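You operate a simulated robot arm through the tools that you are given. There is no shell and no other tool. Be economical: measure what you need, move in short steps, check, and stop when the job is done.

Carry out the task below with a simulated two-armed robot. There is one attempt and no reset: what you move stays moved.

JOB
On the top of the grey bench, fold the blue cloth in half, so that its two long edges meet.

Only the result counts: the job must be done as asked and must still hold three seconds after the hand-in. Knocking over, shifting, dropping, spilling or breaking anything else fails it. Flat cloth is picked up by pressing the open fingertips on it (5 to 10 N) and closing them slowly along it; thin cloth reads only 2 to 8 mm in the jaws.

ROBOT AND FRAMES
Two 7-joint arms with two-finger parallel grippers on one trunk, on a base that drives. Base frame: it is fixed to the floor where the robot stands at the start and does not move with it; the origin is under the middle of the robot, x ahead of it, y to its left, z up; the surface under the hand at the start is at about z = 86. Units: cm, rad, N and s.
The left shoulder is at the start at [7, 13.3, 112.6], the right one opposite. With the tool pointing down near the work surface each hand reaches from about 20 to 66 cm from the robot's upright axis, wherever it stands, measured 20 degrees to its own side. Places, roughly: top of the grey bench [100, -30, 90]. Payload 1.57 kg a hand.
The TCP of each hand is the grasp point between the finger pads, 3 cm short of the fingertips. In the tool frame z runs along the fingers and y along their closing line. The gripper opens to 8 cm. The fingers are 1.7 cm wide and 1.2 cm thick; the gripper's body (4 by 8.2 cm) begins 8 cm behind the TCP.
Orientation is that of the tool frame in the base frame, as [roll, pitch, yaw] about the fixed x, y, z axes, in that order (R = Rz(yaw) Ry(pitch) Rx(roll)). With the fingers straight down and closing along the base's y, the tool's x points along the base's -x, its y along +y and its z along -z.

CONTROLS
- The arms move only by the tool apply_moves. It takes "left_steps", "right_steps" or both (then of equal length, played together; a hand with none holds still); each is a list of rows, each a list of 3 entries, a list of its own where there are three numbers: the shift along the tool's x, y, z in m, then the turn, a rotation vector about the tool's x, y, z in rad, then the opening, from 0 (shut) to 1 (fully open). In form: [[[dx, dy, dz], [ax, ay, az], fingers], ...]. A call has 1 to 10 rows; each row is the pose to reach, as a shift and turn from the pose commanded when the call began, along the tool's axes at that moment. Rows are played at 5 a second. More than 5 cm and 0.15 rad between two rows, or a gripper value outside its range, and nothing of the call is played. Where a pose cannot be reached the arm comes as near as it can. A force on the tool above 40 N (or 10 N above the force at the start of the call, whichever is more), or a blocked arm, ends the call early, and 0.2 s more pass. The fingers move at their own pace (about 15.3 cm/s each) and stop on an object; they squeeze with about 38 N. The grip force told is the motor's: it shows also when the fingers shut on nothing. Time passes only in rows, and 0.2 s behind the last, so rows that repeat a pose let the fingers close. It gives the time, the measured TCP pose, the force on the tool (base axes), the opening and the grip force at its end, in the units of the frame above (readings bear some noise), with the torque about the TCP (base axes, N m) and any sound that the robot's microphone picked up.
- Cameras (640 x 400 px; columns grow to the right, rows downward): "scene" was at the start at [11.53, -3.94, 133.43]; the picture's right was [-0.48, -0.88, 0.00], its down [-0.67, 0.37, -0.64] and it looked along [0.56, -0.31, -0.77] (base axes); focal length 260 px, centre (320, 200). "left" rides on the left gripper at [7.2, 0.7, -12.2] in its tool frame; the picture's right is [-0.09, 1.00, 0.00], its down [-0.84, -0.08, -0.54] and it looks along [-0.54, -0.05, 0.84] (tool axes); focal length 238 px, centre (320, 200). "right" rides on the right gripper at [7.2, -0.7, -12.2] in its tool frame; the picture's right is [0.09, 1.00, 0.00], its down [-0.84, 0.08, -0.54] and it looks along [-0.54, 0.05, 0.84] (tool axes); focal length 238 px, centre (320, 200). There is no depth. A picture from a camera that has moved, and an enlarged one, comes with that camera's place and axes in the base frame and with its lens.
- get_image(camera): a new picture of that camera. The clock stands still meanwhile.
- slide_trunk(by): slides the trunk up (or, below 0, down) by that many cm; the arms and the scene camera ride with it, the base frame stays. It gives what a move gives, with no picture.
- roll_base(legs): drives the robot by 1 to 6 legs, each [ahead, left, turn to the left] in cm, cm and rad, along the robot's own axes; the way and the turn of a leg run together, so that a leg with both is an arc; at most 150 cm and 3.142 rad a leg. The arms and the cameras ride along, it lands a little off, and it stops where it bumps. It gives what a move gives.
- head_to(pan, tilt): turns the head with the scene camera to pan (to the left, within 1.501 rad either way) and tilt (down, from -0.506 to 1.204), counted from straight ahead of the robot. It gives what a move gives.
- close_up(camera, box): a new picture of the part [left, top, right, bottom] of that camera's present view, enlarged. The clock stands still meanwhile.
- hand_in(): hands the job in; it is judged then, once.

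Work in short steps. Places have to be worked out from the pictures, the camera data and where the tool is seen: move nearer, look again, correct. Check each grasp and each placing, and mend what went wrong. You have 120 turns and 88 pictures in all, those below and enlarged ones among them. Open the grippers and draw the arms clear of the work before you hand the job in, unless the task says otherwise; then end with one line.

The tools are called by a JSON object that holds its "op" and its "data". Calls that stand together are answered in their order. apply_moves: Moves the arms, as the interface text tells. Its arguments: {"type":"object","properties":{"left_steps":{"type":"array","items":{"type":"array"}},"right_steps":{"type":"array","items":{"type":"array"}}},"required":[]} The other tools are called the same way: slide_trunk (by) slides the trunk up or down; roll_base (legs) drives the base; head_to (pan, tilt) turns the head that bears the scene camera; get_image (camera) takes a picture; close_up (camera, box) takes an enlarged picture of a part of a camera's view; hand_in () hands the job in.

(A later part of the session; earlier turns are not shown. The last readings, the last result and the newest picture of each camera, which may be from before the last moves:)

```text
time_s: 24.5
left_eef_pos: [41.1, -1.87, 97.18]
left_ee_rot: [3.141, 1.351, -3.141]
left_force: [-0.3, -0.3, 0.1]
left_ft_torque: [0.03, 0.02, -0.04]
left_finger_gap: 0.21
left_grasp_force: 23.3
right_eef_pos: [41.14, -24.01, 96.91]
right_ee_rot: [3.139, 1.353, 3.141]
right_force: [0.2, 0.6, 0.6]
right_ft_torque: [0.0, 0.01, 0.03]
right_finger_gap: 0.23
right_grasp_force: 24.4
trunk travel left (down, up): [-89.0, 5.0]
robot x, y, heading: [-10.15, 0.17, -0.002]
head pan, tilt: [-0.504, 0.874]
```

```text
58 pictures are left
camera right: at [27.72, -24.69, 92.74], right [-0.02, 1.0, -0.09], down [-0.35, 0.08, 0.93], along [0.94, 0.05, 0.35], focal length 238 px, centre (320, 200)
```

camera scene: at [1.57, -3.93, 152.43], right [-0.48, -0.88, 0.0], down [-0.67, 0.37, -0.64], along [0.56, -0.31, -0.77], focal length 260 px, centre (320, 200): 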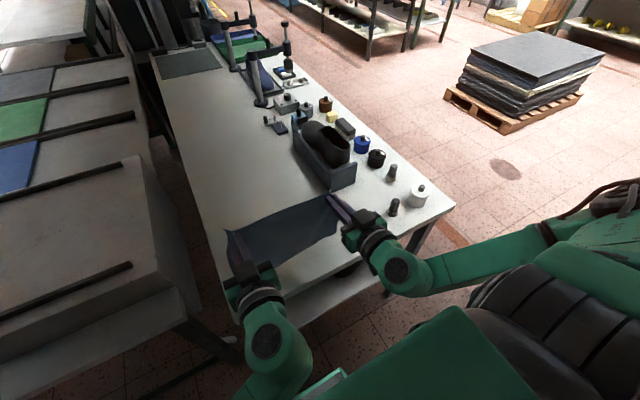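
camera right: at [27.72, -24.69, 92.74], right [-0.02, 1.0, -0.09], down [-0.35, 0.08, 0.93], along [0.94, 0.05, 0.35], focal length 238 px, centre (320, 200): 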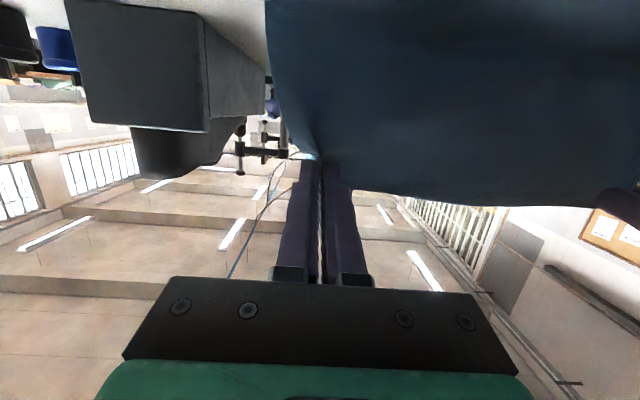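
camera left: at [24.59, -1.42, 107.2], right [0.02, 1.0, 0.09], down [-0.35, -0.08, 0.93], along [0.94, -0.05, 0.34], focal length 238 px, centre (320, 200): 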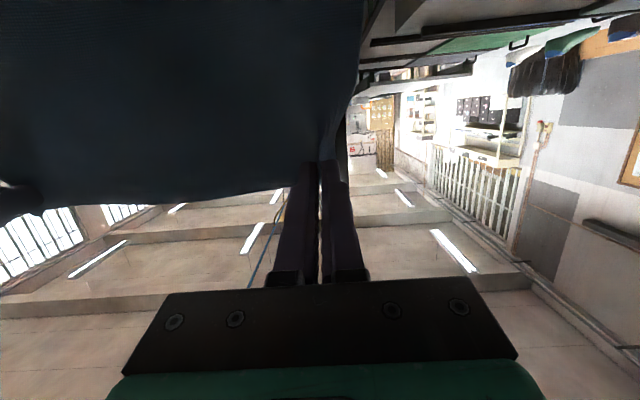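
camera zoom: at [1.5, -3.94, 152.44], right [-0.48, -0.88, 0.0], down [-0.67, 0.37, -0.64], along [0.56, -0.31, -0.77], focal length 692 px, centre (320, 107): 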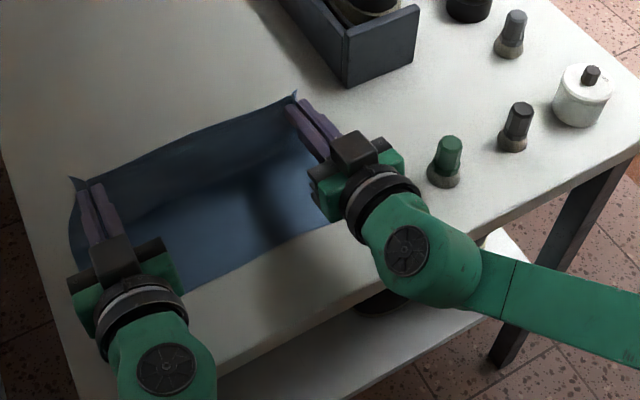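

The lower half is laid flat with its near edge at x≈34.5, and the upper half stands vertical at x≈44. I'll now carry the held edge back over and down with some slack, and check partway.

{"op": "apply_moves", "data": {"left_steps": [[[0.0075, 0, -0.006], [0, 0, 0], 0], [[0.015, 0, -0.012], [0, 0, 0], 0], [[0.0205, 0, -0.0185], [0, 0, 0], 0], [[0.0261, 0, -0.0249], [0, 0, 0], 0], [[0.0336, 0, -0.031], [0, 0, 0], 0], [[0.0411, 0, -0.0369], [0, 0, 0], 0], [[0.049, 0, -0.0415], [0, 0, 0], 0], [[0.0576, 0, -0.0465], [0, 0, 0], 0], [[0.0576, 0, -0.0465], [0, 0, 0], 0]], "right_steps": [[[0.0075, 0, -0.006], [0, 0, 0], 0], [[0.015, 0, -0.012], [0, 0, 0], 0], [[0.0205, 0, -0.0185], [0, 0, 0], 0], [[0.0261, 0, -0.0249], [0, 0, 0], 0], [[0.0336, 0, -0.031], [0, 0, 0], 0], [[0.0411, 0, -0.0369], [0, 0, 0], 0], [[0.049, 0, -0.0415], [0, 0, 0], 0], [[0.0576, 0, -0.0465], [0, 0, 0], 0], [[0.0576, 0, -0.0465], [0, 0, 0], 0]]}}

{"op": "close_up", "data": {"camera": "scene", "box": [200, 160, 440, 310]}}

{"op": "get_image", "data": {"camera": "right"}}

{"op": "get_image", "data": {"camera": "left"}}

```text
time_s: 26.5
left_eef_pos: [35.27, -1.94, 92.45]
left_ee_rot: [3.139, 1.349, 3.141]
left_force: [-0.6, -1.9, 0.5]
left_ft_torque: [0.03, 0.04, -0.05]
left_finger_gap: 0.18
left_grasp_force: 23.3
right_eef_pos: [35.35, -23.82, 92.33]
right_ee_rot: [-3.141, 1.353, -3.139]
right_force: [-0.7, 0.6, -1.3]
right_ft_torque: [-0.03, 0.02, 0.01]
right_finger_gap: 0.18
right_grasp_force: 24.0
trunk travel left (down, up): [-89.0, 5.0]
robot x, y, heading: [-10.14, 0.14, -0.001]
head pan, tilt: [-0.504, 0.874]
```

```text
2.67 times, centred on (320, 235) of scene
camera zoom: at [1.59, -3.94, 152.43], right [-0.48, -0.88, 0.0], down [-0.67, 0.37, -0.64], along [0.56, -0.31, -0.77], focal length 692 px, centre (320, 107)
```

zoom: 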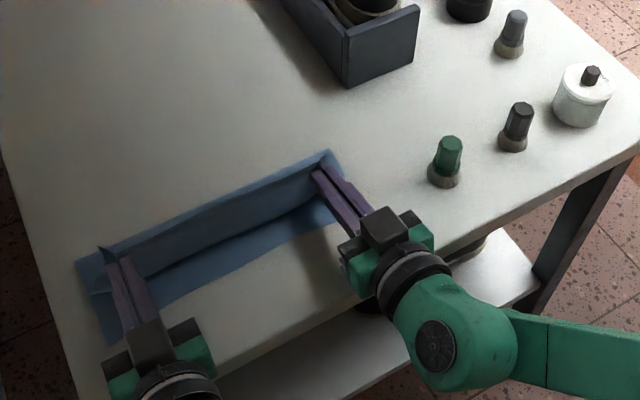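

```text
56 pictures are left
camera right: at [21.91, -24.61, 88.08], right [-0.02, 1.0, -0.09], down [-0.35, 0.08, 0.93], along [0.94, 0.05, 0.34], focal length 238 px, centre (320, 200)
```

right: 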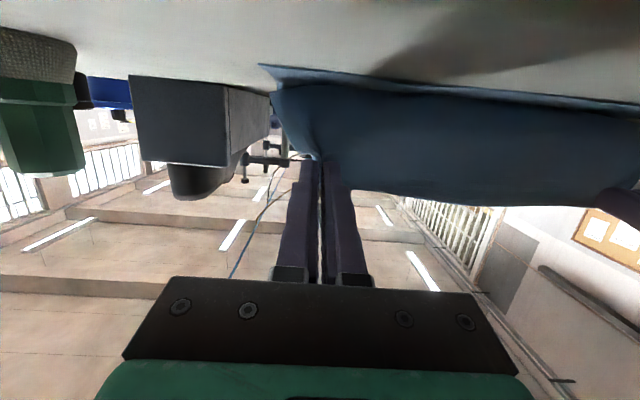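

```text
55 pictures are left
camera left: at [21.93, -1.34, 88.03], right [0.02, 1.0, 0.09], down [-0.35, -0.08, 0.94], along [0.94, -0.05, 0.34], focal length 238 px, centre (320, 200)
```

left: 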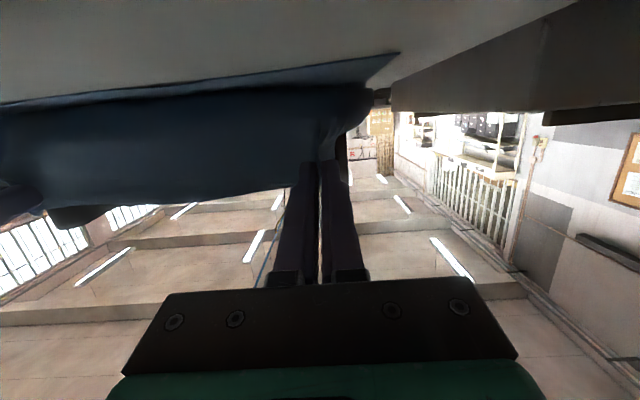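

The fold crease is at x≈43.4, while the near edge runs from about 33.3 on the left to about 35.5 on the right. The lower layer is therefore 1–2 cm too narrow. I'll swing the held edge forward again, the right slightly further, to lay more cloth down before bringing it back.

{"op": "apply_moves", "data": {"left_steps": [[[-0.0157, 0, 0.0016], [0, 0, 0], 0], [[-0.0326, 0, 0.0081], [0, 0, 0], 0], [[-0.0437, 0, 0.021], [0, 0, 0], 0], [[-0.0469, 0, 0.0356], [0, 0, 0], 0], [[-0.0444, 0, 0.0516], [0, 0, 0], 0], [[-0.0397, 0, 0.0628], [0, 0, 0], 0], [[-0.0349, 0, 0.0639], [0, 0, 0], 0], [[-0.0349, 0, 0.0639], [0, 0, 0], 0]], "right_steps": [[[-0.016, 0, 0.0026], [0, 0, 0], 0], [[-0.0332, 0, 0.011], [0, 0, 0], 0], [[-0.045, 0, 0.0268], [0, 0, 0], 0], [[-0.0491, 0, 0.0454], [0, 0, 0], 0], [[-0.0472, 0, 0.0642], [0, 0, 0], 0], [[-0.043, 0, 0.0775], [0, 0, 0], 0], [[-0.0381, 0, 0.0786], [0, 0, 0], 0], [[-0.0381, 0, 0.0786], [0, 0, 0], 0]]}}

{"op": "close_up", "data": {"camera": "scene", "box": [200, 160, 440, 310]}}

{"op": "get_image", "data": {"camera": "right"}}

```text
time_s: 28.3
left_eef_pos: [42.29, -1.97, 94.51]
left_ee_rot: [3.139, 1.351, 3.139]
left_force: [0.1, -1.4, -0.3]
left_ft_torque: [0.0, 0.0, 0.0]
left_finger_gap: 0.19
left_grasp_force: 23.8
right_eef_pos: [43.86, -23.87, 94.37]
right_ee_rot: [-3.141, 1.352, -3.141]
right_force: [-0.2, 1.0, 0.1]
right_ft_torque: [0.02, -0.01, 0.06]
right_finger_gap: 0.21
right_grasp_force: 23.4
trunk travel left (down, up): [-89.0, 5.0]
robot x, y, heading: [-10.4, -0.0, 0.001]
head pan, tilt: [-0.504, 0.874]
```

```text
2.67 times, centred on (320, 235) of scene
camera zoom: at [1.57, -3.93, 152.43], right [-0.48, -0.88, 0.0], down [-0.67, 0.37, -0.64], along [0.56, -0.31, -0.77], focal length 692 px, centre (320, 107)
```

zoom: 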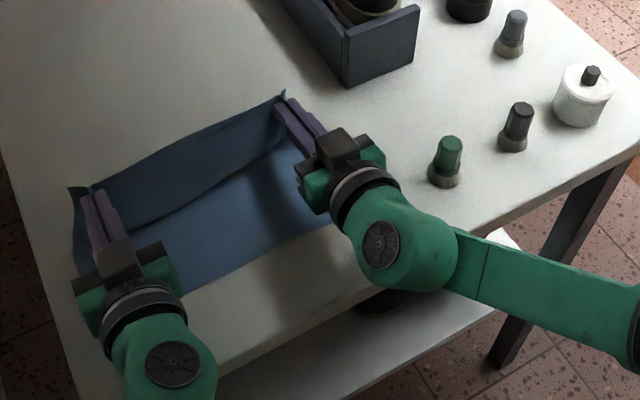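

```text
53 pictures are left
camera right: at [30.45, -24.63, 90.15], right [-0.02, 1.0, -0.09], down [-0.35, 0.08, 0.93], along [0.94, 0.05, 0.34], focal length 238 px, centre (320, 200)
```

right: 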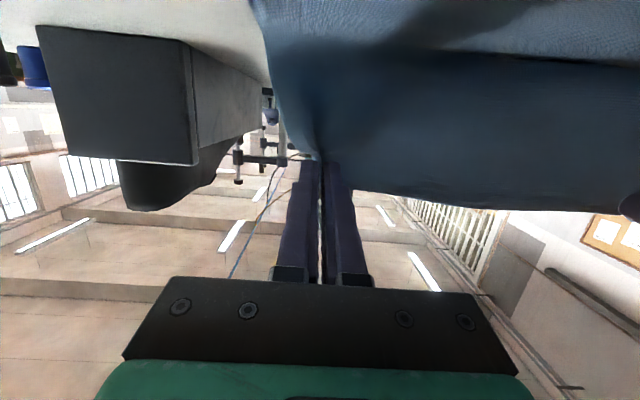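

The near edge now runs straight at x≈34.5, with D at about 33.4, and more cloth is laid down. I'll bring the held edge back over the near edge with a slightly greater tilt and stop just above it.

{"op": "apply_moves", "data": {"left_steps": [[[0.0026, 0, -0.0117], [0, 0, 0], 0], [[0.009, 0, -0.0308], [0, 0, 0], 0], [[0.0202, 0, -0.0488], [0, 0, 0], 0], [[0.0337, 0, -0.0632], [0, 0, 0], 0], [[0.05, 0, -0.0731], [0, -0.06, 0], 0], [[0.0652, 0, -0.0782], [0, -0.12, 0], 0], [[0.0652, 0, -0.0782], [0, -0.12, 0], 0]], "right_steps": [[[0.0007, 0, -0.0121], [0, 0, 0], 0], [[0.0079, 0, -0.0351], [0, 0, 0], 0], [[0.0195, 0, -0.0551], [0, 0, 0], 0], [[0.0332, 0, -0.0705], [0, 0, 0], 0], [[0.0501, 0, -0.0824], [0, -0.06, 0], 0], [[0.0657, 0, -0.0894], [0, -0.12, 0], 0], [[0.0657, 0, -0.0894], [0, -0.12, 0], 0]]}}

{"op": "close_up", "data": {"camera": "scene", "box": [200, 160, 440, 310]}}

{"op": "get_image", "data": {"camera": "right"}}

{"op": "get_image", "data": {"camera": "left"}}

```text
time_s: 29.9
left_eef_pos: [33.29, -1.94, 89.88]
left_ee_rot: [3.138, 1.469, 3.14]
left_force: [0.3, -0.2, -0.7]
left_ft_torque: [0.03, 0.01, -0.03]
left_finger_gap: 0.17
left_grasp_force: 23.8
right_eef_pos: [33.77, -23.89, 89.95]
right_ee_rot: [3.14, 1.473, -3.142]
right_force: [-0.3, 1.2, 0.9]
right_ft_torque: [0.03, 0.02, 0.02]
right_finger_gap: 0.19
right_grasp_force: 24.0
trunk travel left (down, up): [-89.0, 5.0]
robot x, y, heading: [-9.98, -0.15, 0.003]
head pan, tilt: [-0.504, 0.874]
```

```text
2.67 times, centred on (320, 235) of scene
camera zoom: at [1.54, -3.93, 152.43], right [-0.48, -0.88, 0.0], down [-0.67, 0.37, -0.64], along [0.56, -0.31, -0.77], focal length 692 px, centre (320, 107)
```

zoom: 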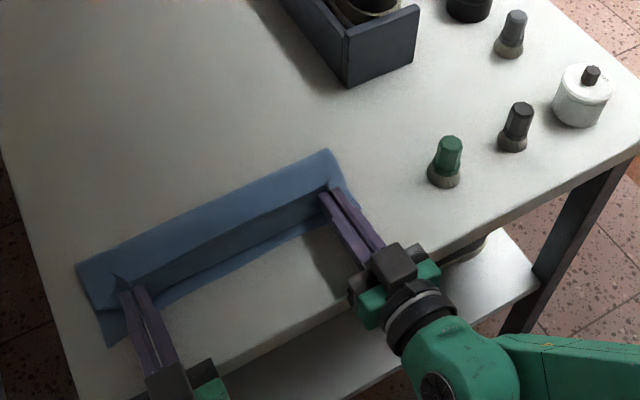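

```text
51 pictures are left
camera right: at [20.97, -24.59, 84.12], right [-0.01, 1.0, -0.09], down [-0.46, 0.08, 0.89], along [0.89, 0.05, 0.46], focal length 238 px, centre (320, 200)
```

right: 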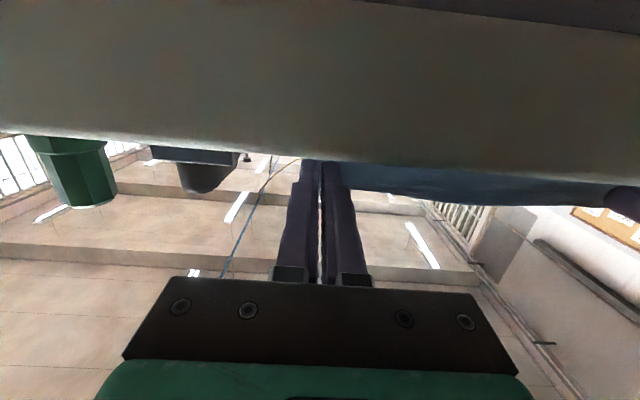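

```text
50 pictures are left
camera left: at [20.47, -1.39, 83.76], right [0.01, 1.0, 0.09], down [-0.46, -0.08, 0.89], along [0.89, -0.05, 0.45], focal length 238 px, centre (320, 200)
```

left: 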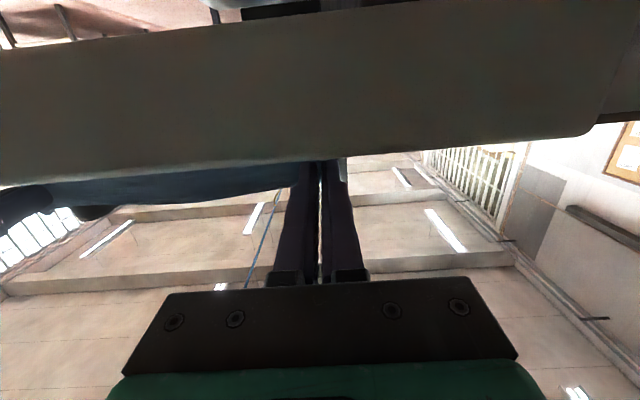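

The fold is at x≈43.4 but needs to be at about 45.6, because the loop rolled back as I returned. I'll lift again and swing well forward and low, with less tilt so the wrist cameras clear the bench. That should lay more of the lower layer.

{"op": "apply_moves", "data": {"left_steps": [[[-0.0212, 0, 0.0003], [0, 0.07, 0], 0], [[-0.0456, 0, 0.0136], [0, 0.17, 0], 0], [[-0.066, 0, 0.0376], [0, 0.27, 0], 0], [[-0.0763, 0, 0.063], [0, 0.37, 0], 0], [[-0.0765, 0, 0.0896], [0, 0.47, 0], 0], [[-0.0636, 0, 0.111], [0, 0.47, 0], 0], [[-0.0452, 0, 0.1279], [0, 0.47, 0], 0], [[-0.0308, 0, 0.1344], [0, 0.47, 0], 0], [[-0.0308, 0, 0.1344], [0, 0.47, 0], 0]], "right_steps": [[[-0.0212, 0, 0.0003], [0, 0.07, 0], 0], [[-0.0456, 0, 0.0136], [0, 0.17, 0], 0], [[-0.066, 0, 0.0376], [0, 0.27, 0], 0], [[-0.0763, 0, 0.063], [0, 0.37, 0], 0], [[-0.0765, 0, 0.0896], [0, 0.47, 0], 0], [[-0.0636, 0, 0.111], [0, 0.47, 0], 0], [[-0.0452, 0, 0.1279], [0, 0.47, 0], 0], [[-0.0308, 0, 0.1344], [0, 0.47, 0], 0], [[-0.0308, 0, 0.1344], [0, 0.47, 0], 0]]}}

{"op": "close_up", "data": {"camera": "scene", "box": [200, 160, 440, 310]}}

{"op": "get_image", "data": {"camera": "right"}}

```text
time_s: 31.9
left_eef_pos: [46.37, 0.79, 89.62]
left_ee_rot: [3.029, 0.983, 3.045]
left_force: [1.7, -36.7, 4.6]
left_ft_torque: [-0.72, -0.16, -0.83]
left_finger_gap: 0.21
left_grasp_force: 23.3
right_eef_pos: [47.32, -23.07, 91.62]
right_ee_rot: [3.134, 1.003, -3.136]
right_force: [-1.5, 35.1, -3.4]
right_ft_torque: [0.45, 0.14, 1.04]
right_finger_gap: 0.31
right_grasp_force: 24.2
trunk travel left (down, up): [-89.0, 5.0]
robot x, y, heading: [-10.12, -0.28, -0.002]
head pan, tilt: [-0.504, 0.874]
```

```text
2.67 times, centred on (320, 235) of scene
camera zoom: at [1.51, -3.94, 152.44], right [-0.48, -0.88, 0.0], down [-0.67, 0.37, -0.64], along [0.56, -0.31, -0.77], focal length 692 px, centre (320, 107)
```

zoom: 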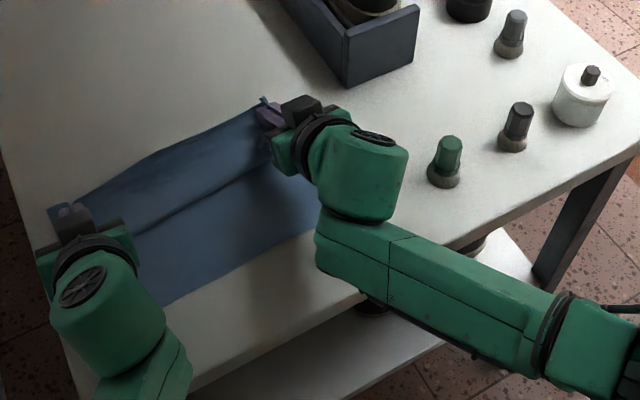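

```text
48 pictures are left
camera right: at [33.21, -23.99, 92.24], right [-0.06, 1.0, -0.07], down [-0.01, 0.07, 1.0], along [1.0, 0.06, 0.0], focal length 238 px, centre (320, 200)
```

right: 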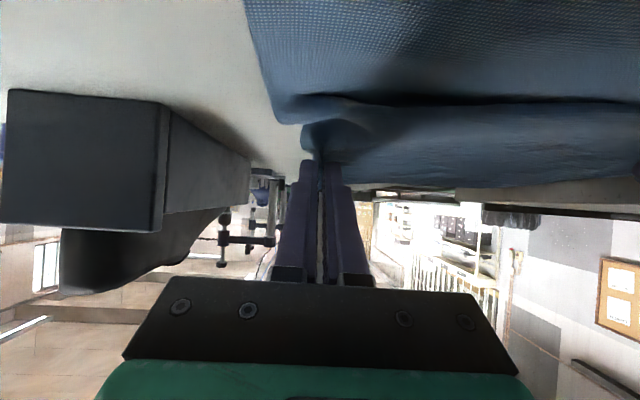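

The cloth is under 36 N of tension and the left hand is 2.7 cm off its commanded pose, perhaps because its arm reconfigured. I'll hold the pose briefly with the hands commanded up a little to see whether it settles.

{"op": "apply_moves", "data": {"left_steps": [[[-0.004, -0.005, -0.002], [0, 0, 0], 0], [[-0.012, -0.01, -0.008], [0, 0, 0], 0], [[-0.012, -0.01, -0.008], [0, 0, 0], 0]], "right_steps": [[[-0.004, 0.005, -0.002], [0, 0, 0], 0], [[-0.012, 0.01, -0.008], [0, 0, 0], 0], [[-0.012, 0.01, -0.008], [0, 0, 0], 0]]}}

{"op": "get_image", "data": {"camera": "scene"}}

```text
time_s: 32.9
left_eef_pos: [47.01, 1.43, 90.79]
left_ee_rot: [2.972, 0.994, 3.0]
left_force: [0.1, -19.0, 1.6]
left_ft_torque: [-0.42, -0.06, -0.44]
left_finger_gap: 0.19
left_grasp_force: 23.4
right_eef_pos: [47.34, -21.84, 93.06]
right_ee_rot: [3.12, 1.004, -3.139]
right_force: [-0.3, 19.8, -3.0]
right_ft_torque: [0.25, 0.1, 0.56]
right_finger_gap: 0.2
right_grasp_force: 23.4
trunk travel left (down, up): [-89.0, 5.0]
robot x, y, heading: [-9.86, 0.06, 0.002]
head pan, tilt: [-0.504, 0.874]
stopped in row 3 (left hand): the arm was blocked; the commanded pose is now the measured one
```

```text
47 pictures are left
camera scene: at [1.6, -3.91, 152.43], right [-0.48, -0.88, 0.0], down [-0.67, 0.37, -0.64], along [0.56, -0.31, -0.77], focal length 260 px, centre (320, 200)
```

scene: 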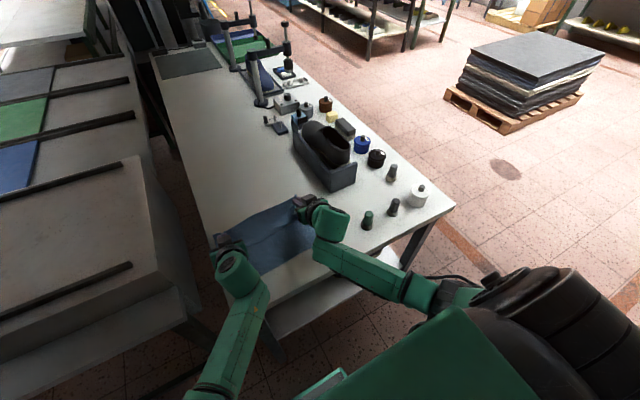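

Both forearms have dropped low and the left one is resting on the bench corner. I'll raise the trunk 4 cm to free it.

{"op": "slide_trunk", "data": {"by": 4}}

{"op": "get_image", "data": {"camera": "scene"}}

```text
time_s: 33.7
left_eef_pos: [46.93, 1.54, 94.71]
left_ee_rot: [2.975, 0.992, 3.005]
left_force: [1.1, -27.7, 4.2]
left_ft_torque: [-0.56, -0.12, -0.67]
left_finger_gap: 0.21
left_grasp_force: 24.0
right_eef_pos: [47.39, -22.07, 96.97]
right_ee_rot: [3.129, 1.003, -3.135]
right_force: [-0.9, 27.5, -4.1]
right_ft_torque: [0.37, 0.14, 0.8]
right_finger_gap: 0.22
right_grasp_force: 23.2
trunk travel left (down, up): [-93.0, 1.0]
robot x, y, heading: [-9.61, -0.43, -0.004]
head pan, tilt: [-0.504, 0.874]
```

```text
46 pictures are left
camera scene: at [1.61, -3.94, 156.43], right [-0.48, -0.88, 0.0], down [-0.67, 0.37, -0.64], along [0.56, -0.31, -0.77], focal length 260 px, centre (320, 200)
```

scene: 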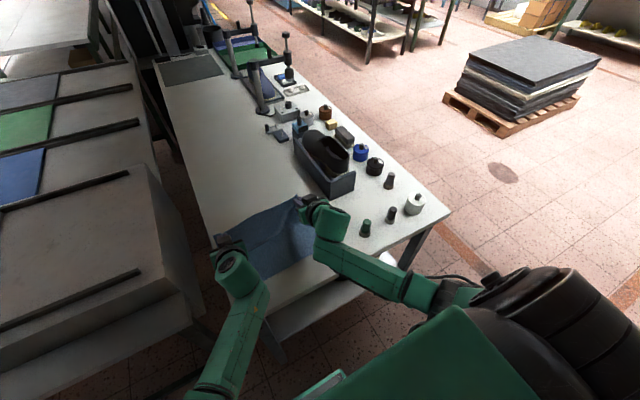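

The left arm is free, but the hands are now too far apart. I'll move the left hand inward and fix its orientation.

{"op": "apply_moves", "data": {"left_steps": [[[0, -0.008, -0.005], [0.025, 0.005, -0.037], 0], [[0, -0.016, -0.01], [0.05, 0.01, -0.074], 0], [[0, -0.018, -0.01], [0.05, 0.01, -0.074], 0], [[0, -0.018, -0.01], [0.05, 0.01, -0.074], 0]]}}

{"op": "get_image", "data": {"camera": "left"}}

{"op": "get_image", "data": {"camera": "right"}}

```text
time_s: 34.7
left_eef_pos: [46.68, 1.28, 94.92]
left_ee_rot: [3.078, 0.994, 3.099]
left_force: [0.8, -22.5, 3.6]
left_ft_torque: [-0.46, -0.11, -0.59]
left_finger_gap: 0.18
left_grasp_force: 23.4
right_eef_pos: [47.23, -22.27, 96.92]
right_ee_rot: [3.132, 1.004, -3.133]
right_force: [-2.1, 23.6, -3.3]
right_ft_torque: [0.31, 0.09, 0.72]
right_finger_gap: 0.19
right_grasp_force: 24.3
trunk travel left (down, up): [-93.0, 1.0]
robot x, y, heading: [-10.04, 0.09, 0.0]
head pan, tilt: [-0.504, 0.874]
```

```text
45 pictures are left
camera left: at [32.63, 1.66, 95.41], right [0.04, 0.99, 0.11], down [0.0, -0.11, 0.99], along [1.0, -0.04, -0.01], focal length 238 px, centre (320, 200)
```

left: 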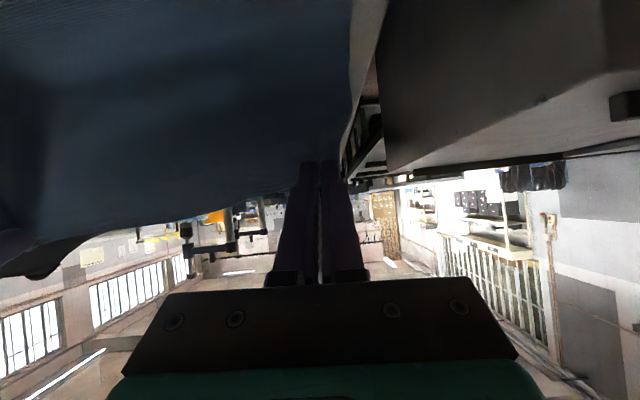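

```text
44 pictures are left
camera right: at [33.21, -23.08, 97.66], right [-0.07, 1.0, -0.07], down [-0.01, 0.07, 1.0], along [1.0, 0.07, 0.0], focal length 238 px, centre (320, 200)
```

right: 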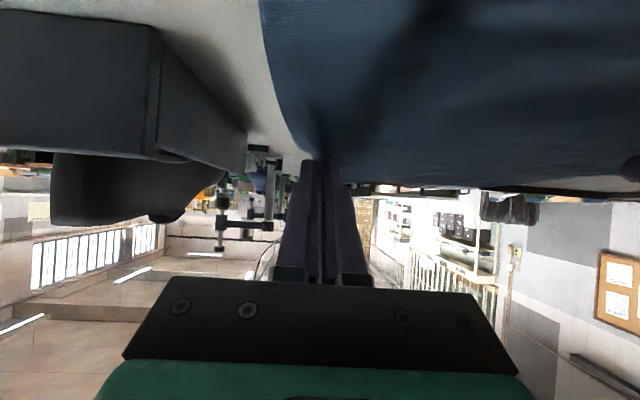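

The left arm still seems hindered near the bench corner. I'll move the right hand inward to take the tension off and raise the left.

{"op": "apply_moves", "data": {"left_steps": [[[-0.01, 0, -0.007], [0, 0, 0], 0], [[-0.02, 0, -0.014], [0, 0, 0], 0], [[-0.034, 0, -0.02], [0, 0, 0], 0], [[-0.034, 0, -0.02], [0, 0, 0], 0]], "right_steps": [[[-0.003, 0.006, -0.003], [0, 0, 0], 0], [[-0.008, 0.012, -0.006], [0, 0, 0], 0], [[-0.015, 0.015, -0.01], [0, 0, 0], 0], [[-0.015, 0.015, -0.01], [0, 0, 0], 0]]}}

{"op": "head_to", "data": {"pan": 0.2, "tilt": 1.0}}

{"op": "get_image", "data": {"camera": "scene"}}

```text
time_s: 35.9
left_eef_pos: [47.02, 3.07, 98.15]
left_ee_rot: [2.991, 0.998, 3.027]
left_force: [0.7, -15.8, 1.1]
left_ft_torque: [-0.34, -0.04, -0.42]
left_finger_gap: 0.19
left_grasp_force: 24.1
right_eef_pos: [47.18, -20.2, 99.0]
right_ee_rot: [3.116, 1.005, -3.137]
right_force: [-1.0, 15.6, -2.1]
right_ft_torque: [0.17, 0.06, 0.46]
right_finger_gap: 0.22
right_grasp_force: 23.6
trunk travel left (down, up): [-93.0, 1.0]
robot x, y, heading: [-9.49, 0.19, -0.0]
head pan, tilt: [-0.504, 0.874]
stopped in row 4 (left hand): the arm was blocked; the commanded pose is now the measured one
```

```text
time_s: 37.0
left_eef_pos: [46.96, 3.02, 98.02]
left_ee_rot: [2.991, 0.996, 3.029]
left_force: [0.1, -23.4, 1.4]
left_ft_torque: [-0.47, -0.1, -0.62]
left_finger_gap: 0.21
left_grasp_force: 23.7
right_eef_pos: [47.27, -20.39, 98.83]
right_ee_rot: [3.128, 1.004, -3.135]
right_force: [-0.6, 22.9, -0.5]
right_ft_torque: [0.31, 0.04, 0.65]
right_finger_gap: 0.18
right_grasp_force: 23.8
trunk travel left (down, up): [-93.0, 1.0]
robot x, y, heading: [-10.12, 0.04, 0.004]
head pan, tilt: [0.201, 1.0]
```

```text
43 pictures are left
camera scene: at [1.68, 1.15, 155.51], right [0.2, -0.98, 0.0], down [-0.82, -0.17, -0.54], along [0.53, 0.11, -0.84], focal length 260 px, centre (320, 200)
```

scene: 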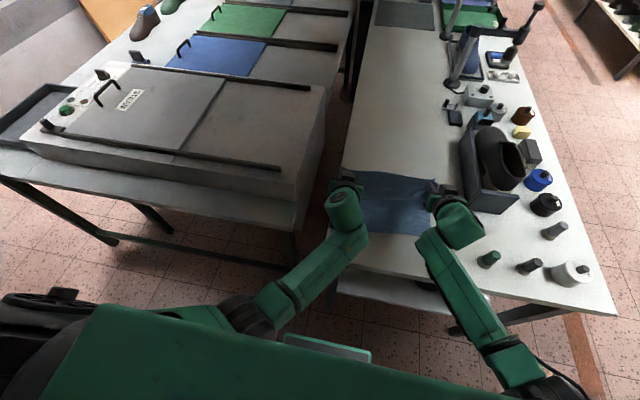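

The left arm looks stuck near a joint limit in its new posture rather than in contact with anything. I'll retrace by drawing both hands back about 6 cm and restoring the steeper tilt, where the arms behaved well.

{"op": "apply_moves", "data": {"left_steps": [[[0.004, -0.003, -0.012], [0, -0.06, 0], 0], [[0.01, -0.006, -0.024], [0, -0.12, 0], 0], [[0.016, -0.009, -0.036], [0, -0.18, 0], 0], [[0.021, -0.012, -0.048], [0, -0.24, 0], 0], [[0.026, -0.015, -0.059], [0, -0.3, 0], 0], [[0.026, -0.015, -0.059], [0, -0.3, 0], 0]], "right_steps": [[[0.004, 0, -0.012], [0, -0.06, 0], 0], [[0.01, 0, -0.024], [0, -0.12, 0], 0], [[0.016, 0, -0.036], [0, -0.18, 0], 0], [[0.021, 0, -0.048], [0, -0.24, 0], 0], [[0.026, 0, -0.059], [0, -0.3, 0], 0], [[0.026, 0, -0.059], [0, -0.3, 0], 0]]}}

{"op": "get_image", "data": {"camera": "scene"}}

```text
time_s: 38.4
left_eef_pos: [40.64, 1.42, 99.0]
left_ee_rot: [2.844, 1.29, 2.871]
left_force: [0.3, -1.3, 0.6]
left_ft_torque: [0.01, -0.01, -0.04]
left_finger_gap: 0.17
left_grasp_force: 23.7
right_eef_pos: [40.85, -20.87, 99.88]
right_ee_rot: [3.117, 1.302, 3.134]
right_force: [0.0, 0.9, -0.1]
right_ft_torque: [0.01, 0.01, 0.06]
right_finger_gap: 0.22
right_grasp_force: 23.1
trunk travel left (down, up): [-93.0, 1.0]
robot x, y, heading: [-10.06, -0.1, -0.002]
head pan, tilt: [0.201, 1.0]
```

```text
42 pictures are left
camera scene: at [1.75, 1.12, 155.5], right [0.2, -0.98, 0.0], down [-0.82, -0.17, -0.54], along [0.53, 0.11, -0.84], focal length 260 px, centre (320, 200)
```

scene: 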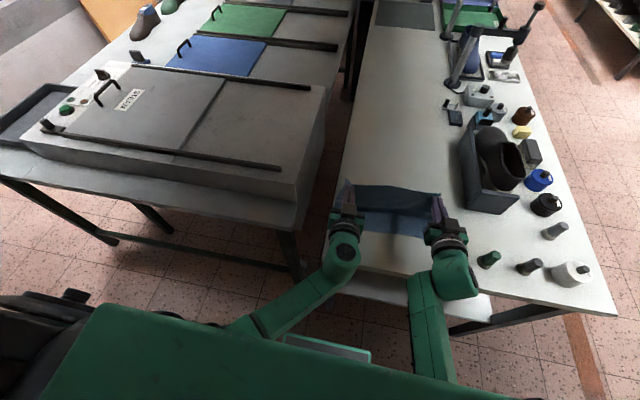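

The tension is gone and both grips hold, but the elbows are low because the trunk is high, and the cloth was dragged. I'll rehang it: hands up about 9 cm and back in y, and the left orientation corrected. Then I'll lower the trunk while keeping the hands high so the elbows come back up.

{"op": "apply_moves", "data": {"left_steps": [[[-0.016, -0.006, -0.004], [0.006, 0, -0.012], 0], [[-0.032, -0.012, -0.009], [0.013, 0, -0.025], 0], [[-0.048, -0.018, -0.013], [0.019, 0, -0.037], 0], [[-0.064, -0.024, -0.018], [0.025, 0, -0.05], 0], [[-0.08, -0.03, -0.022], [0.032, 0, -0.062], 0], [[-0.095, -0.037, -0.026], [0.038, 0, -0.075], 0], [[-0.095, -0.037, -0.026], [0.038, 0, -0.075], 0]], "right_steps": [[[-0.015, -0.006, -0.004], [0, 0, 0], 0], [[-0.029, -0.012, -0.008], [0, 0, 0], 0], [[-0.044, -0.017, -0.012], [0, 0, 0], 0], [[-0.058, -0.023, -0.016], [0, 0, 0], 0], [[-0.073, -0.028, -0.02], [0, 0, 0], 0], [[-0.087, -0.034, -0.024], [0, 0, 0], 0], [[-0.087, -0.034, -0.024], [0, 0, 0], 0]]}}

{"op": "slide_trunk", "data": {"by": -10}}

```text
time_s: 40.0
left_eef_pos: [40.77, -2.91, 108.64]
left_ee_rot: [3.141, 1.298, 3.142]
left_force: [-0.5, 0.1, -0.1]
left_ft_torque: [0.01, -0.04, -0.01]
left_finger_gap: 0.18
left_grasp_force: 23.5
right_eef_pos: [40.81, -24.04, 108.83]
right_ee_rot: [3.113, 1.305, 3.134]
right_force: [0.1, -1.0, 0.2]
right_ft_torque: [0.02, -0.01, 0.01]
right_finger_gap: 0.19
right_grasp_force: 23.4
trunk travel left (down, up): [-93.0, 1.0]
robot x, y, heading: [-10.06, -0.33, -0.003]
head pan, tilt: [0.201, 1.0]
```

```text
time_s: 41.3
left_eef_pos: [40.55, -2.88, 98.65]
left_ee_rot: [-3.138, 1.298, -3.137]
left_force: [0.0, -0.2, 0.0]
left_ft_torque: [0.03, 0.0, -0.02]
left_finger_gap: 0.16
left_grasp_force: 23.7
right_eef_pos: [40.84, -24.16, 98.69]
right_ee_rot: [3.112, 1.303, 3.131]
right_force: [-0.2, -0.1, 0.8]
right_ft_torque: [-0.02, 0.02, -0.03]
right_finger_gap: 0.2
right_grasp_force: 23.7
trunk travel left (down, up): [-83.0, 11.0]
robot x, y, heading: [-10.01, -0.12, -0.003]
head pan, tilt: [0.201, 1.0]
```

Poses are clean again. I'll raise the hands 10 cm and lower the trunk 10 cm once more, then raise the hands so the cloth hangs free.

{"op": "apply_moves", "data": {"left_steps": [[[-0.016, 0.002, -0.005], [0, 0, 0], 0], [[-0.032, 0.003, -0.009], [0, 0, 0], 0], [[-0.048, 0.003, -0.013], [0, 0, 0], 0], [[-0.064, 0.003, -0.018], [0, 0, 0], 0], [[-0.08, 0.003, -0.022], [0, 0, 0], 0], [[-0.096, 0.003, -0.027], [0, 0, 0], 0], [[-0.096, 0.003, -0.027], [0, 0, 0], 0]], "right_steps": [[[-0.016, 0, -0.005], [0, 0, 0], 0], [[-0.032, 0, -0.009], [0, 0, 0], 0], [[-0.048, 0, -0.013], [0, 0, 0], 0], [[-0.064, 0, -0.018], [0, 0, 0], 0], [[-0.08, 0, -0.022], [0, 0, 0], 0], [[-0.096, 0, -0.027], [0, 0, 0], 0], [[-0.096, 0, -0.027], [0, 0, 0], 0]]}}

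{"op": "slide_trunk", "data": {"by": -10}}

{"op": "apply_moves", "data": {"left_steps": [[[-0.016, 0, -0.005], [0, 0, 0], 0], [[-0.032, 0, -0.009], [0, 0, 0], 0], [[-0.048, 0, -0.013], [0, 0, 0], 0], [[-0.064, 0, -0.018], [0, 0, 0], 0], [[-0.08, 0, -0.022], [0, 0, 0], 0], [[-0.096, 0, -0.027], [0, 0, 0], 0], [[-0.112, 0, -0.031], [0, 0, 0], 0], [[-0.112, 0, -0.031], [0, 0, 0], 0]], "right_steps": [[[-0.016, 0, -0.005], [0, 0, 0], 0], [[-0.032, 0, -0.009], [0, 0, 0], 0], [[-0.048, 0, -0.013], [0, 0, 0], 0], [[-0.064, 0, -0.018], [0, 0, 0], 0], [[-0.08, 0, -0.022], [0, 0, 0], 0], [[-0.096, 0, -0.027], [0, 0, 0], 0], [[-0.112, 0, -0.031], [0, 0, 0], 0], [[-0.112, 0, -0.031], [0, 0, 0], 0]]}}

{"op": "get_image", "data": {"camera": "scene"}}

```text
time_s: 42.6
left_eef_pos: [40.36, -0.73, 104.71]
left_ee_rot: [2.614, 1.271, 2.608]
left_force: [0.8, -14.5, 3.0]
left_ft_torque: [-0.19, -0.1, -0.43]
left_finger_gap: 0.19
left_grasp_force: 23.8
right_eef_pos: [40.71, -23.83, 107.55]
right_ee_rot: [3.088, 1.301, 3.119]
right_force: [-0.4, 15.8, -2.2]
right_ft_torque: [0.0, 0.07, 0.46]
right_finger_gap: 0.18
right_grasp_force: 23.7
trunk travel left (down, up): [-83.0, 11.0]
robot x, y, heading: [-10.28, -0.09, -0.001]
head pan, tilt: [0.201, 1.0]
stopped in row 6 (left hand): the arm was blocked; the commanded pose is now the measured one
```

```text
time_s: 44.0
left_eef_pos: [40.37, -0.57, 94.65]
left_ee_rot: [2.618, 1.268, 2.613]
left_force: [0.6, -22.1, 3.0]
left_ft_torque: [-0.28, -0.13, -0.65]
left_finger_gap: 0.19
left_grasp_force: 23.4
right_eef_pos: [40.82, -23.86, 97.58]
right_ee_rot: [3.097, 1.304, 3.124]
right_force: [-0.2, 21.1, -3.4]
right_ft_torque: [0.06, 0.13, 0.68]
right_finger_gap: 0.21
right_grasp_force: 23.7
trunk travel left (down, up): [-73.0, 21.0]
robot x, y, heading: [-9.96, -0.09, -0.002]
head pan, tilt: [0.201, 1.0]
```

```text
time_s: 45.0
left_eef_pos: [39.91, 0.98, 97.54]
left_ee_rot: [2.285, 1.155, 2.303]
left_force: [0.2, 0.0, -0.9]
left_ft_torque: [0.0, 0.01, 0.0]
left_finger_gap: 0.19
left_grasp_force: 23.6
right_eef_pos: [40.76, -24.44, 104.32]
right_ee_rot: [3.128, 1.305, -3.141]
right_force: [0.0, -0.5, -0.4]
right_ft_torque: [-0.02, -0.02, -0.01]
right_finger_gap: 0.0
right_grasp_force: 21.5
trunk travel left (down, up): [-73.0, 21.0]
robot x, y, heading: [-9.85, -0.11, -0.006]
head pan, tilt: [0.201, 1.0]
stopped in row 5 (left hand): the arm was blocked; the commanded pose is now the measured one
```

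```text
41 pictures are left
camera scene: at [1.7, 1.18, 135.51], right [0.2, -0.98, 0.0], down [-0.82, -0.17, -0.54], along [0.53, 0.11, -0.84], focal length 260 px, centre (320, 200)
```

scene: 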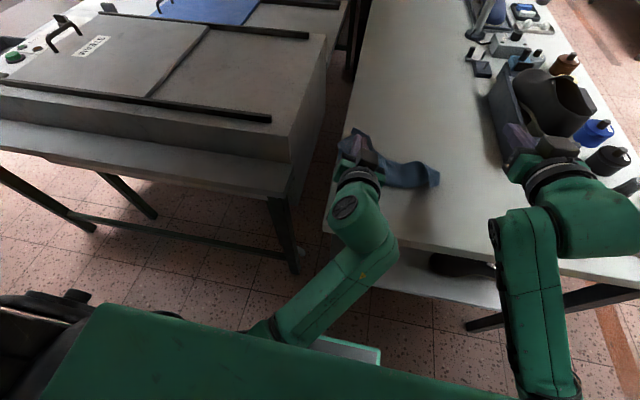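

I ran those moves without checking between them. The left arm was blocked and the right hand lost the cloth, so from here I check after each step. The left still holds it. I'll first undo the left hand's twist.

{"op": "apply_moves", "data": {"left_steps": [[[0, 0, 0], [0.02, 0, -0.085], 0], [[0, 0, 0], [0.045, 0, -0.17], 0], [[0, 0, 0], [0.07, 0, -0.255], 0], [[0, 0, 0], [0.09, 0, -0.34], 0], [[0, 0, 0], [0.09, 0, -0.34], 0]]}}

```text
time_s: 46.2
left_eef_pos: [40.07, 2.17, 96.67]
left_ee_rot: [3.016, 1.296, 2.996]
left_force: [0.1, 0.5, 0.5]
left_ft_torque: [0.04, 0.0, -0.04]
left_finger_gap: 0.19
left_grasp_force: 23.5
right_eef_pos: [40.71, -24.47, 104.41]
right_ee_rot: [3.125, 1.305, 3.138]
right_force: [-0.5, 0.0, 0.5]
right_ft_torque: [0.0, 0.02, 0.0]
right_finger_gap: 0.01
right_grasp_force: 21.5
trunk travel left (down, up): [-73.0, 21.0]
robot x, y, heading: [-9.81, -0.09, -0.001]
head pan, tilt: [0.201, 1.0]
```

The left hand untwisted well. I'll tilt both hands back towards vertical, the left keeping its grip and the right empty.

{"op": "apply_moves", "data": {"left_steps": [[[-0.003, 0, 0.001], [0, 0.12, 0], 0], [[-0.006, 0, 0.003], [0, 0.24, 0], 0], [[-0.01, 0, 0.004], [0, 0.36, 0], 0], [[-0.013, 0, 0.006], [0, 0.48, 0], 0], [[-0.016, 0, 0.008], [0, 0.6, 0], 0], [[-0.02, 0, 0.01], [0, 0.72, 0], 0], [[-0.0234, 0, 0.011], [0, 0.84, 0], 0], [[-0.0234, 0, 0.011], [0, 0.95, 0], 0], [[-0.0234, 0, 0.011], [0, 0.95, 0], 0]], "right_steps": [[[-0.003, 0, 0], [0, 0.14, 0], 0], [[-0.006, 0, 0], [0, 0.28, 0], 0], [[-0.01, 0, 0], [0, 0.42, 0], 0], [[-0.013, 0, 0], [0, 0.56, 0], 0], [[-0.016, 0, 0], [0, 0.7, 0], 0], [[-0.02, 0, 0], [0, 0.84, 0], 0.4], [[-0.02, 0, 0], [0, 0.98, 0], 0.4], [[-0.02, 0, 0], [0, 1.12, 0], 0.4], [[-0.02, 0, 0], [0, 1.25, 0], 0.4]]}}

{"op": "get_image", "data": {"camera": "scene"}}

{"op": "get_image", "data": {"camera": "left"}}

```text
time_s: 46.7
left_eef_pos: [39.7, 3.42, 93.88]
left_ee_rot: [2.827, 1.096, 2.817]
left_force: [-0.4, -0.3, 0.0]
left_ft_torque: [0.02, -0.04, 0.0]
left_finger_gap: 0.18
left_grasp_force: 23.4
right_eef_pos: [40.81, -24.55, 104.78]
right_ee_rot: [3.13, 1.13, -3.138]
right_force: [0.5, -0.4, 0.6]
right_ft_torque: [0.01, 0.0, -0.01]
right_finger_gap: 0.01
right_grasp_force: 21.4
trunk travel left (down, up): [-73.0, 21.0]
robot x, y, heading: [-9.73, 0.02, -0.002]
head pan, tilt: [0.201, 1.0]
stopped in row 2 (left hand): the arm was blocked; the commanded pose is now the measured one
```

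```text
40 pictures are left
camera scene: at [1.83, 1.2, 135.49], right [0.2, -0.98, 0.0], down [-0.83, -0.17, -0.54], along [0.53, 0.11, -0.84], focal length 260 px, centre (320, 200)
```

scene: 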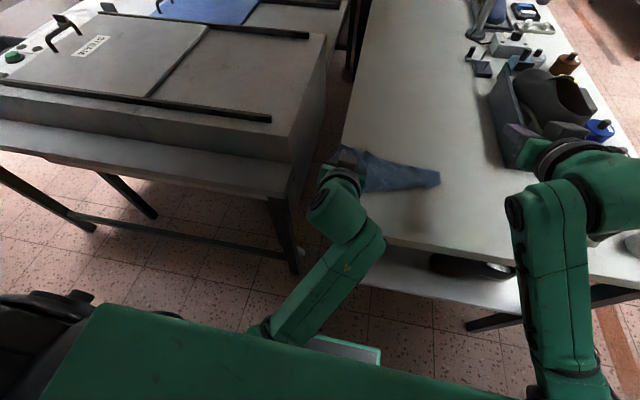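

```text
39 pictures are left
camera left: at [25.58, 4.74, 92.74], right [0.08, 0.97, 0.22], down [-0.13, -0.21, 0.97], along [0.99, -0.11, 0.11], focal length 238 px, centre (320, 200)
```

left: 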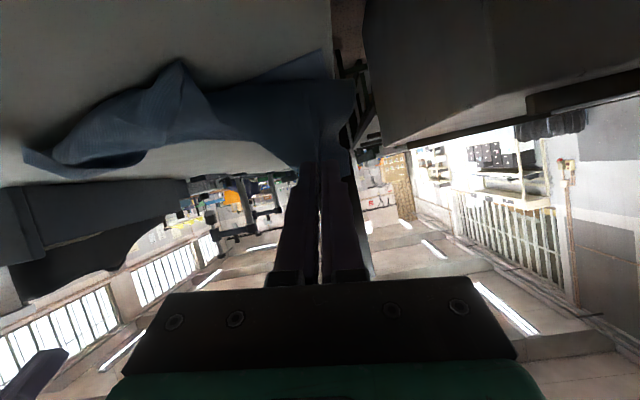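

The left arm's wrist is now very close to its shoulder, so the elbow is probably folded to its limit. I'll extend the left hand forward and up a little to get out of it.

{"op": "apply_moves", "data": {"left_steps": [[[-0.006, 0, 0.01], [0, 0, 0], 0], [[-0.012, 0, 0.02], [0, 0, 0], 0], [[-0.02, 0, 0.032], [0, 0, 0], 0], [[-0.03, 0, 0.045], [0, 0, 0], 0], [[-0.03, 0, 0.045], [0, 0, 0], 0]]}}

```text
time_s: 48.1
left_eef_pos: [44.7, 5.48, 92.65]
left_ee_rot: [2.66, 1.052, 2.676]
left_force: [-0.4, 0.8, 0.4]
left_ft_torque: [0.02, 0.06, -0.01]
left_finger_gap: 0.18
left_grasp_force: 23.7
right_eef_pos: [40.83, -24.49, 104.88]
right_ee_rot: [3.129, 1.133, -3.14]
right_force: [-0.5, 0.3, 0.2]
right_ft_torque: [-0.01, -0.02, 0.02]
right_finger_gap: 0.0
right_grasp_force: 20.9
trunk travel left (down, up): [-73.0, 21.0]
robot x, y, heading: [-10.27, -0.13, -0.004]
head pan, tilt: [0.201, 1.0]
stopped in row 5 (left hand): the arm was blocked; the commanded pose is now the measured one
```

The left arm keeps drifting to +y in this posture, so the plan is to put the cloth down and start fresh. I'll shift the base 6 cm to the right so the corner stays on the bench before releasing.

{"op": "roll_base", "data": {"legs": [[0, -6, 0]]}}

{"op": "get_image", "data": {"camera": "scene"}}

```text
time_s: 49.1
left_eef_pos: [44.46, -0.64, 92.63]
left_ee_rot: [2.665, 1.053, 2.678]
left_force: [1.1, -1.1, 0.8]
left_ft_torque: [-0.02, 0.01, 0.02]
left_finger_gap: 0.17
left_grasp_force: 23.7
right_eef_pos: [40.78, -30.39, 104.93]
right_ee_rot: [3.13, 1.131, -3.138]
right_force: [0.5, 0.1, 0.7]
right_ft_torque: [0.0, 0.02, 0.0]
right_finger_gap: 0.0
right_grasp_force: 21.8
trunk travel left (down, up): [-73.0, 21.0]
robot x, y, heading: [-10.24, -5.81, -0.002]
head pan, tilt: [0.201, 1.0]
```

```text
38 pictures are left
camera scene: at [1.66, -4.76, 135.51], right [0.2, -0.98, 0.0], down [-0.82, -0.17, -0.54], along [0.53, 0.11, -0.84], focal length 260 px, centre (320, 200)
```

scene: 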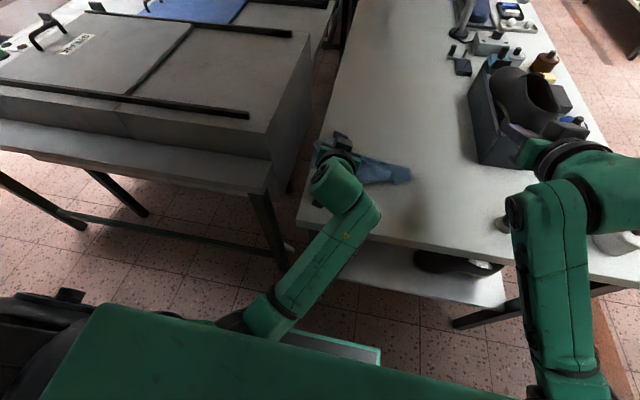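

The left hand is back over the bench. I'll open it to put the corner down, then back it straight out along its fingers.

{"op": "apply_moves", "data": {"left_steps": [[[0, 0, 0], [0, 0, 0], 0.3], [[0, 0, 0], [0, 0, 0], 0.3], [[0, 0, -0.02], [0, 0, 0], 0.3], [[0, 0, -0.04], [0, 0, 0], 0.3]]}}

{"op": "slide_trunk", "data": {"by": 12}}

{"op": "get_image", "data": {"camera": "scene"}}

```text
time_s: 50.1
left_eef_pos: [41.18, -0.3, 94.56]
left_ee_rot: [2.615, 1.05, 2.638]
left_force: [-0.4, -0.1, 0.5]
left_ft_torque: [0.01, 0.02, -0.03]
left_finger_gap: 2.39
left_grasp_force: 0.0
right_eef_pos: [40.81, -30.58, 104.96]
right_ee_rot: [3.129, 1.133, -3.14]
right_force: [0.3, 0.3, 0.4]
right_ft_torque: [-0.05, 0.01, -0.02]
right_finger_gap: 0.01
right_grasp_force: 21.0
trunk travel left (down, up): [-73.0, 21.0]
robot x, y, heading: [-10.15, -6.19, -0.0]
head pan, tilt: [0.201, 1.0]
```

```text
time_s: 51.6
left_eef_pos: [41.01, -0.48, 106.18]
left_ee_rot: [2.624, 1.045, 2.641]
left_force: [-0.3, -0.1, -0.4]
left_ft_torque: [-0.03, 0.01, 0.0]
left_finger_gap: 2.42
left_grasp_force: 0.1
right_eef_pos: [40.75, -30.56, 116.8]
right_ee_rot: [3.127, 1.131, -3.141]
right_force: [-0.8, -0.5, 0.4]
right_ft_torque: [0.01, 0.01, -0.01]
right_finger_gap: 0.0
right_grasp_force: 22.1
trunk travel left (down, up): [-85.0, 9.0]
robot x, y, heading: [-10.22, -5.87, 0.007]
head pan, tilt: [0.201, 1.0]
```

```text
37 pictures are left
camera scene: at [1.68, -4.87, 147.51], right [0.2, -0.98, 0.0], down [-0.82, -0.17, -0.54], along [0.53, 0.11, -0.84], focal length 260 px, centre (320, 200)
```

scene: 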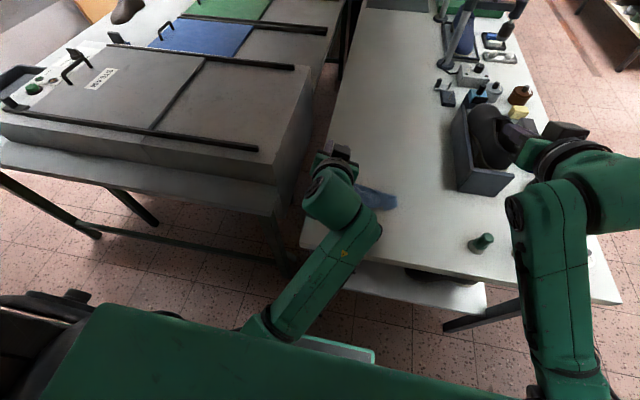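

The hands are clear. I'll bring both back towards vertical in the air, checking how the left arm behaves.

{"op": "apply_moves", "data": {"left_steps": [[[-0.01, 0, 0], [0, 0.1, -0.05], 0.4], [[-0.02, 0, 0.005], [0, 0.2, -0.1], 0.4], [[-0.03, 0, 0.01], [0, 0.3, -0.15], 0.4], [[-0.04, 0, 0.015], [0, 0.4, -0.15], 0.4], [[-0.05, 0, 0.02], [0, 0.5, -0.15], 0.4], [[-0.06, 0, 0.03], [0, 0.6, -0.15], 0.4], [[-0.06, 0, 0.04], [0, 0.7, -0.15], 0.4], [[-0.06, 0, 0.05], [0, 0.8, -0.15], 0.4], [[-0.06, 0, 0.05], [0, 0.9, -0.15], 0.4]], "right_steps": [[[0, 0, 0], [0, 0.12, 0], 0.4], [[0, 0, 0], [0, 0.24, 0], 0.4], [[0, 0, 0], [0, 0.36, 0], 0.4], [[0, 0, 0], [0, 0.48, 0], 0.4], [[0, 0, 0], [0, 0.6, 0], 0.4], [[0, 0, 0], [0, 0.72, 0], 0.4], [[0, 0, 0], [0, 0.84, 0], 0.4], [[0, 0, 0], [0, 0.97, 0], 0.4], [[0, 0, 0], [0, 1.1, 0], 0.4]]}}

```text
time_s: 52.1
left_eef_pos: [41.91, 3.45, 104.47]
left_ee_rot: [2.585, 0.849, 2.71]
left_force: [-0.2, 0.3, 0.2]
left_ft_torque: [0.0, 0.0, -0.01]
left_finger_gap: 3.23
left_grasp_force: 0.0
right_eef_pos: [41.03, -30.42, 116.7]
right_ee_rot: [3.133, 0.931, -3.134]
right_force: [-0.4, 0.6, -0.7]
right_ft_torque: [0.0, 0.03, 0.01]
right_finger_gap: 3.19
right_grasp_force: 0.0
trunk travel left (down, up): [-85.0, 9.0]
robot x, y, heading: [-10.18, -5.96, -0.002]
head pan, tilt: [0.201, 1.0]
stopped in row 2 (left hand): the arm was blocked; the commanded pose is now the measured one
```

The left arm wants to go to +y, so I'll move it that way and forward to unfold the arm before righting it. The right hand continues to vertical.

{"op": "apply_moves", "data": {"left_steps": [[[0, 0.02, 0.005], [0, 0, 0], 0.4], [[0, 0.04, 0.01], [0, 0, 0], 0.4], [[-0.005, 0.06, 0.015], [0, 0, 0], 0.4], [[-0.01, 0.08, 0.02], [0, 0, 0], 0.4], [[-0.015, 0.1, 0.03], [0, 0, 0], 0.4], [[-0.025, 0.12, 0.04], [0, 0.1, 0], 0.4], [[-0.035, 0.12, 0.05], [0, 0.2, 0], 0.4], [[-0.045, 0.12, 0.06], [0, 0.3, 0], 0.4], [[-0.045, 0.12, 0.06], [0, 0.4, 0], 0.4]], "right_steps": [[[0, 0, 0], [0, 0.1, 0], 0.4], [[0, 0, 0], [0, 0.2, 0], 0.4], [[0, 0, 0], [0, 0.3, 0], 0.4], [[0, 0, 0], [0, 0.4, 0], 0.4], [[0, 0, 0], [0, 0.5, 0], 0.4], [[0, 0, 0], [0, 0.6, 0], 0.4], [[0, 0, 0], [0, 0.7, 0], 0.4], [[0, 0, 0], [0, 0.8, 0], 0.4], [[0, 0, 0], [0, 0.9, 0], 0.4]]}}

{"op": "get_image", "data": {"camera": "scene"}}

```text
time_s: 54.1
left_eef_pos: [49.26, 14.72, 108.56]
left_ee_rot: [2.733, 0.492, 2.946]
left_force: [0.6, 0.0, 0.1]
left_ft_torque: [0.0, 0.01, -0.04]
left_finger_gap: 3.2
left_grasp_force: 0.0
right_eef_pos: [40.91, -30.54, 116.86]
right_ee_rot: [3.137, 0.032, -3.128]
right_force: [-0.6, 0.2, -0.9]
right_ft_torque: [-0.02, 0.05, 0.01]
right_finger_gap: 3.18
right_grasp_force: 0.2
trunk travel left (down, up): [-85.0, 9.0]
robot x, y, heading: [-10.36, -5.87, -0.001]
head pan, tilt: [0.201, 1.0]
```

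```text
36 pictures are left
camera scene: at [1.8, -4.83, 147.49], right [0.2, -0.98, 0.0], down [-0.83, -0.17, -0.54], along [0.53, 0.11, -0.84], focal length 260 px, centre (320, 200)
```

scene: 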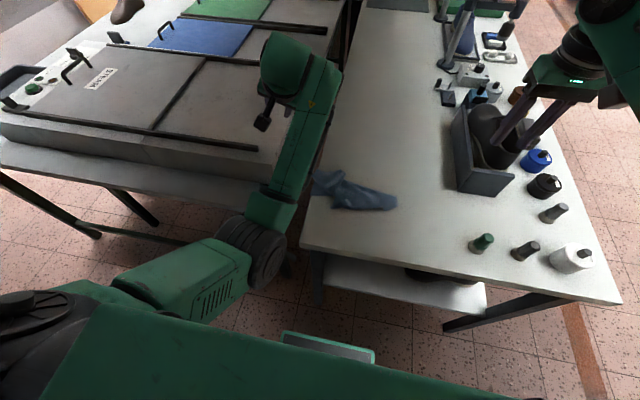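

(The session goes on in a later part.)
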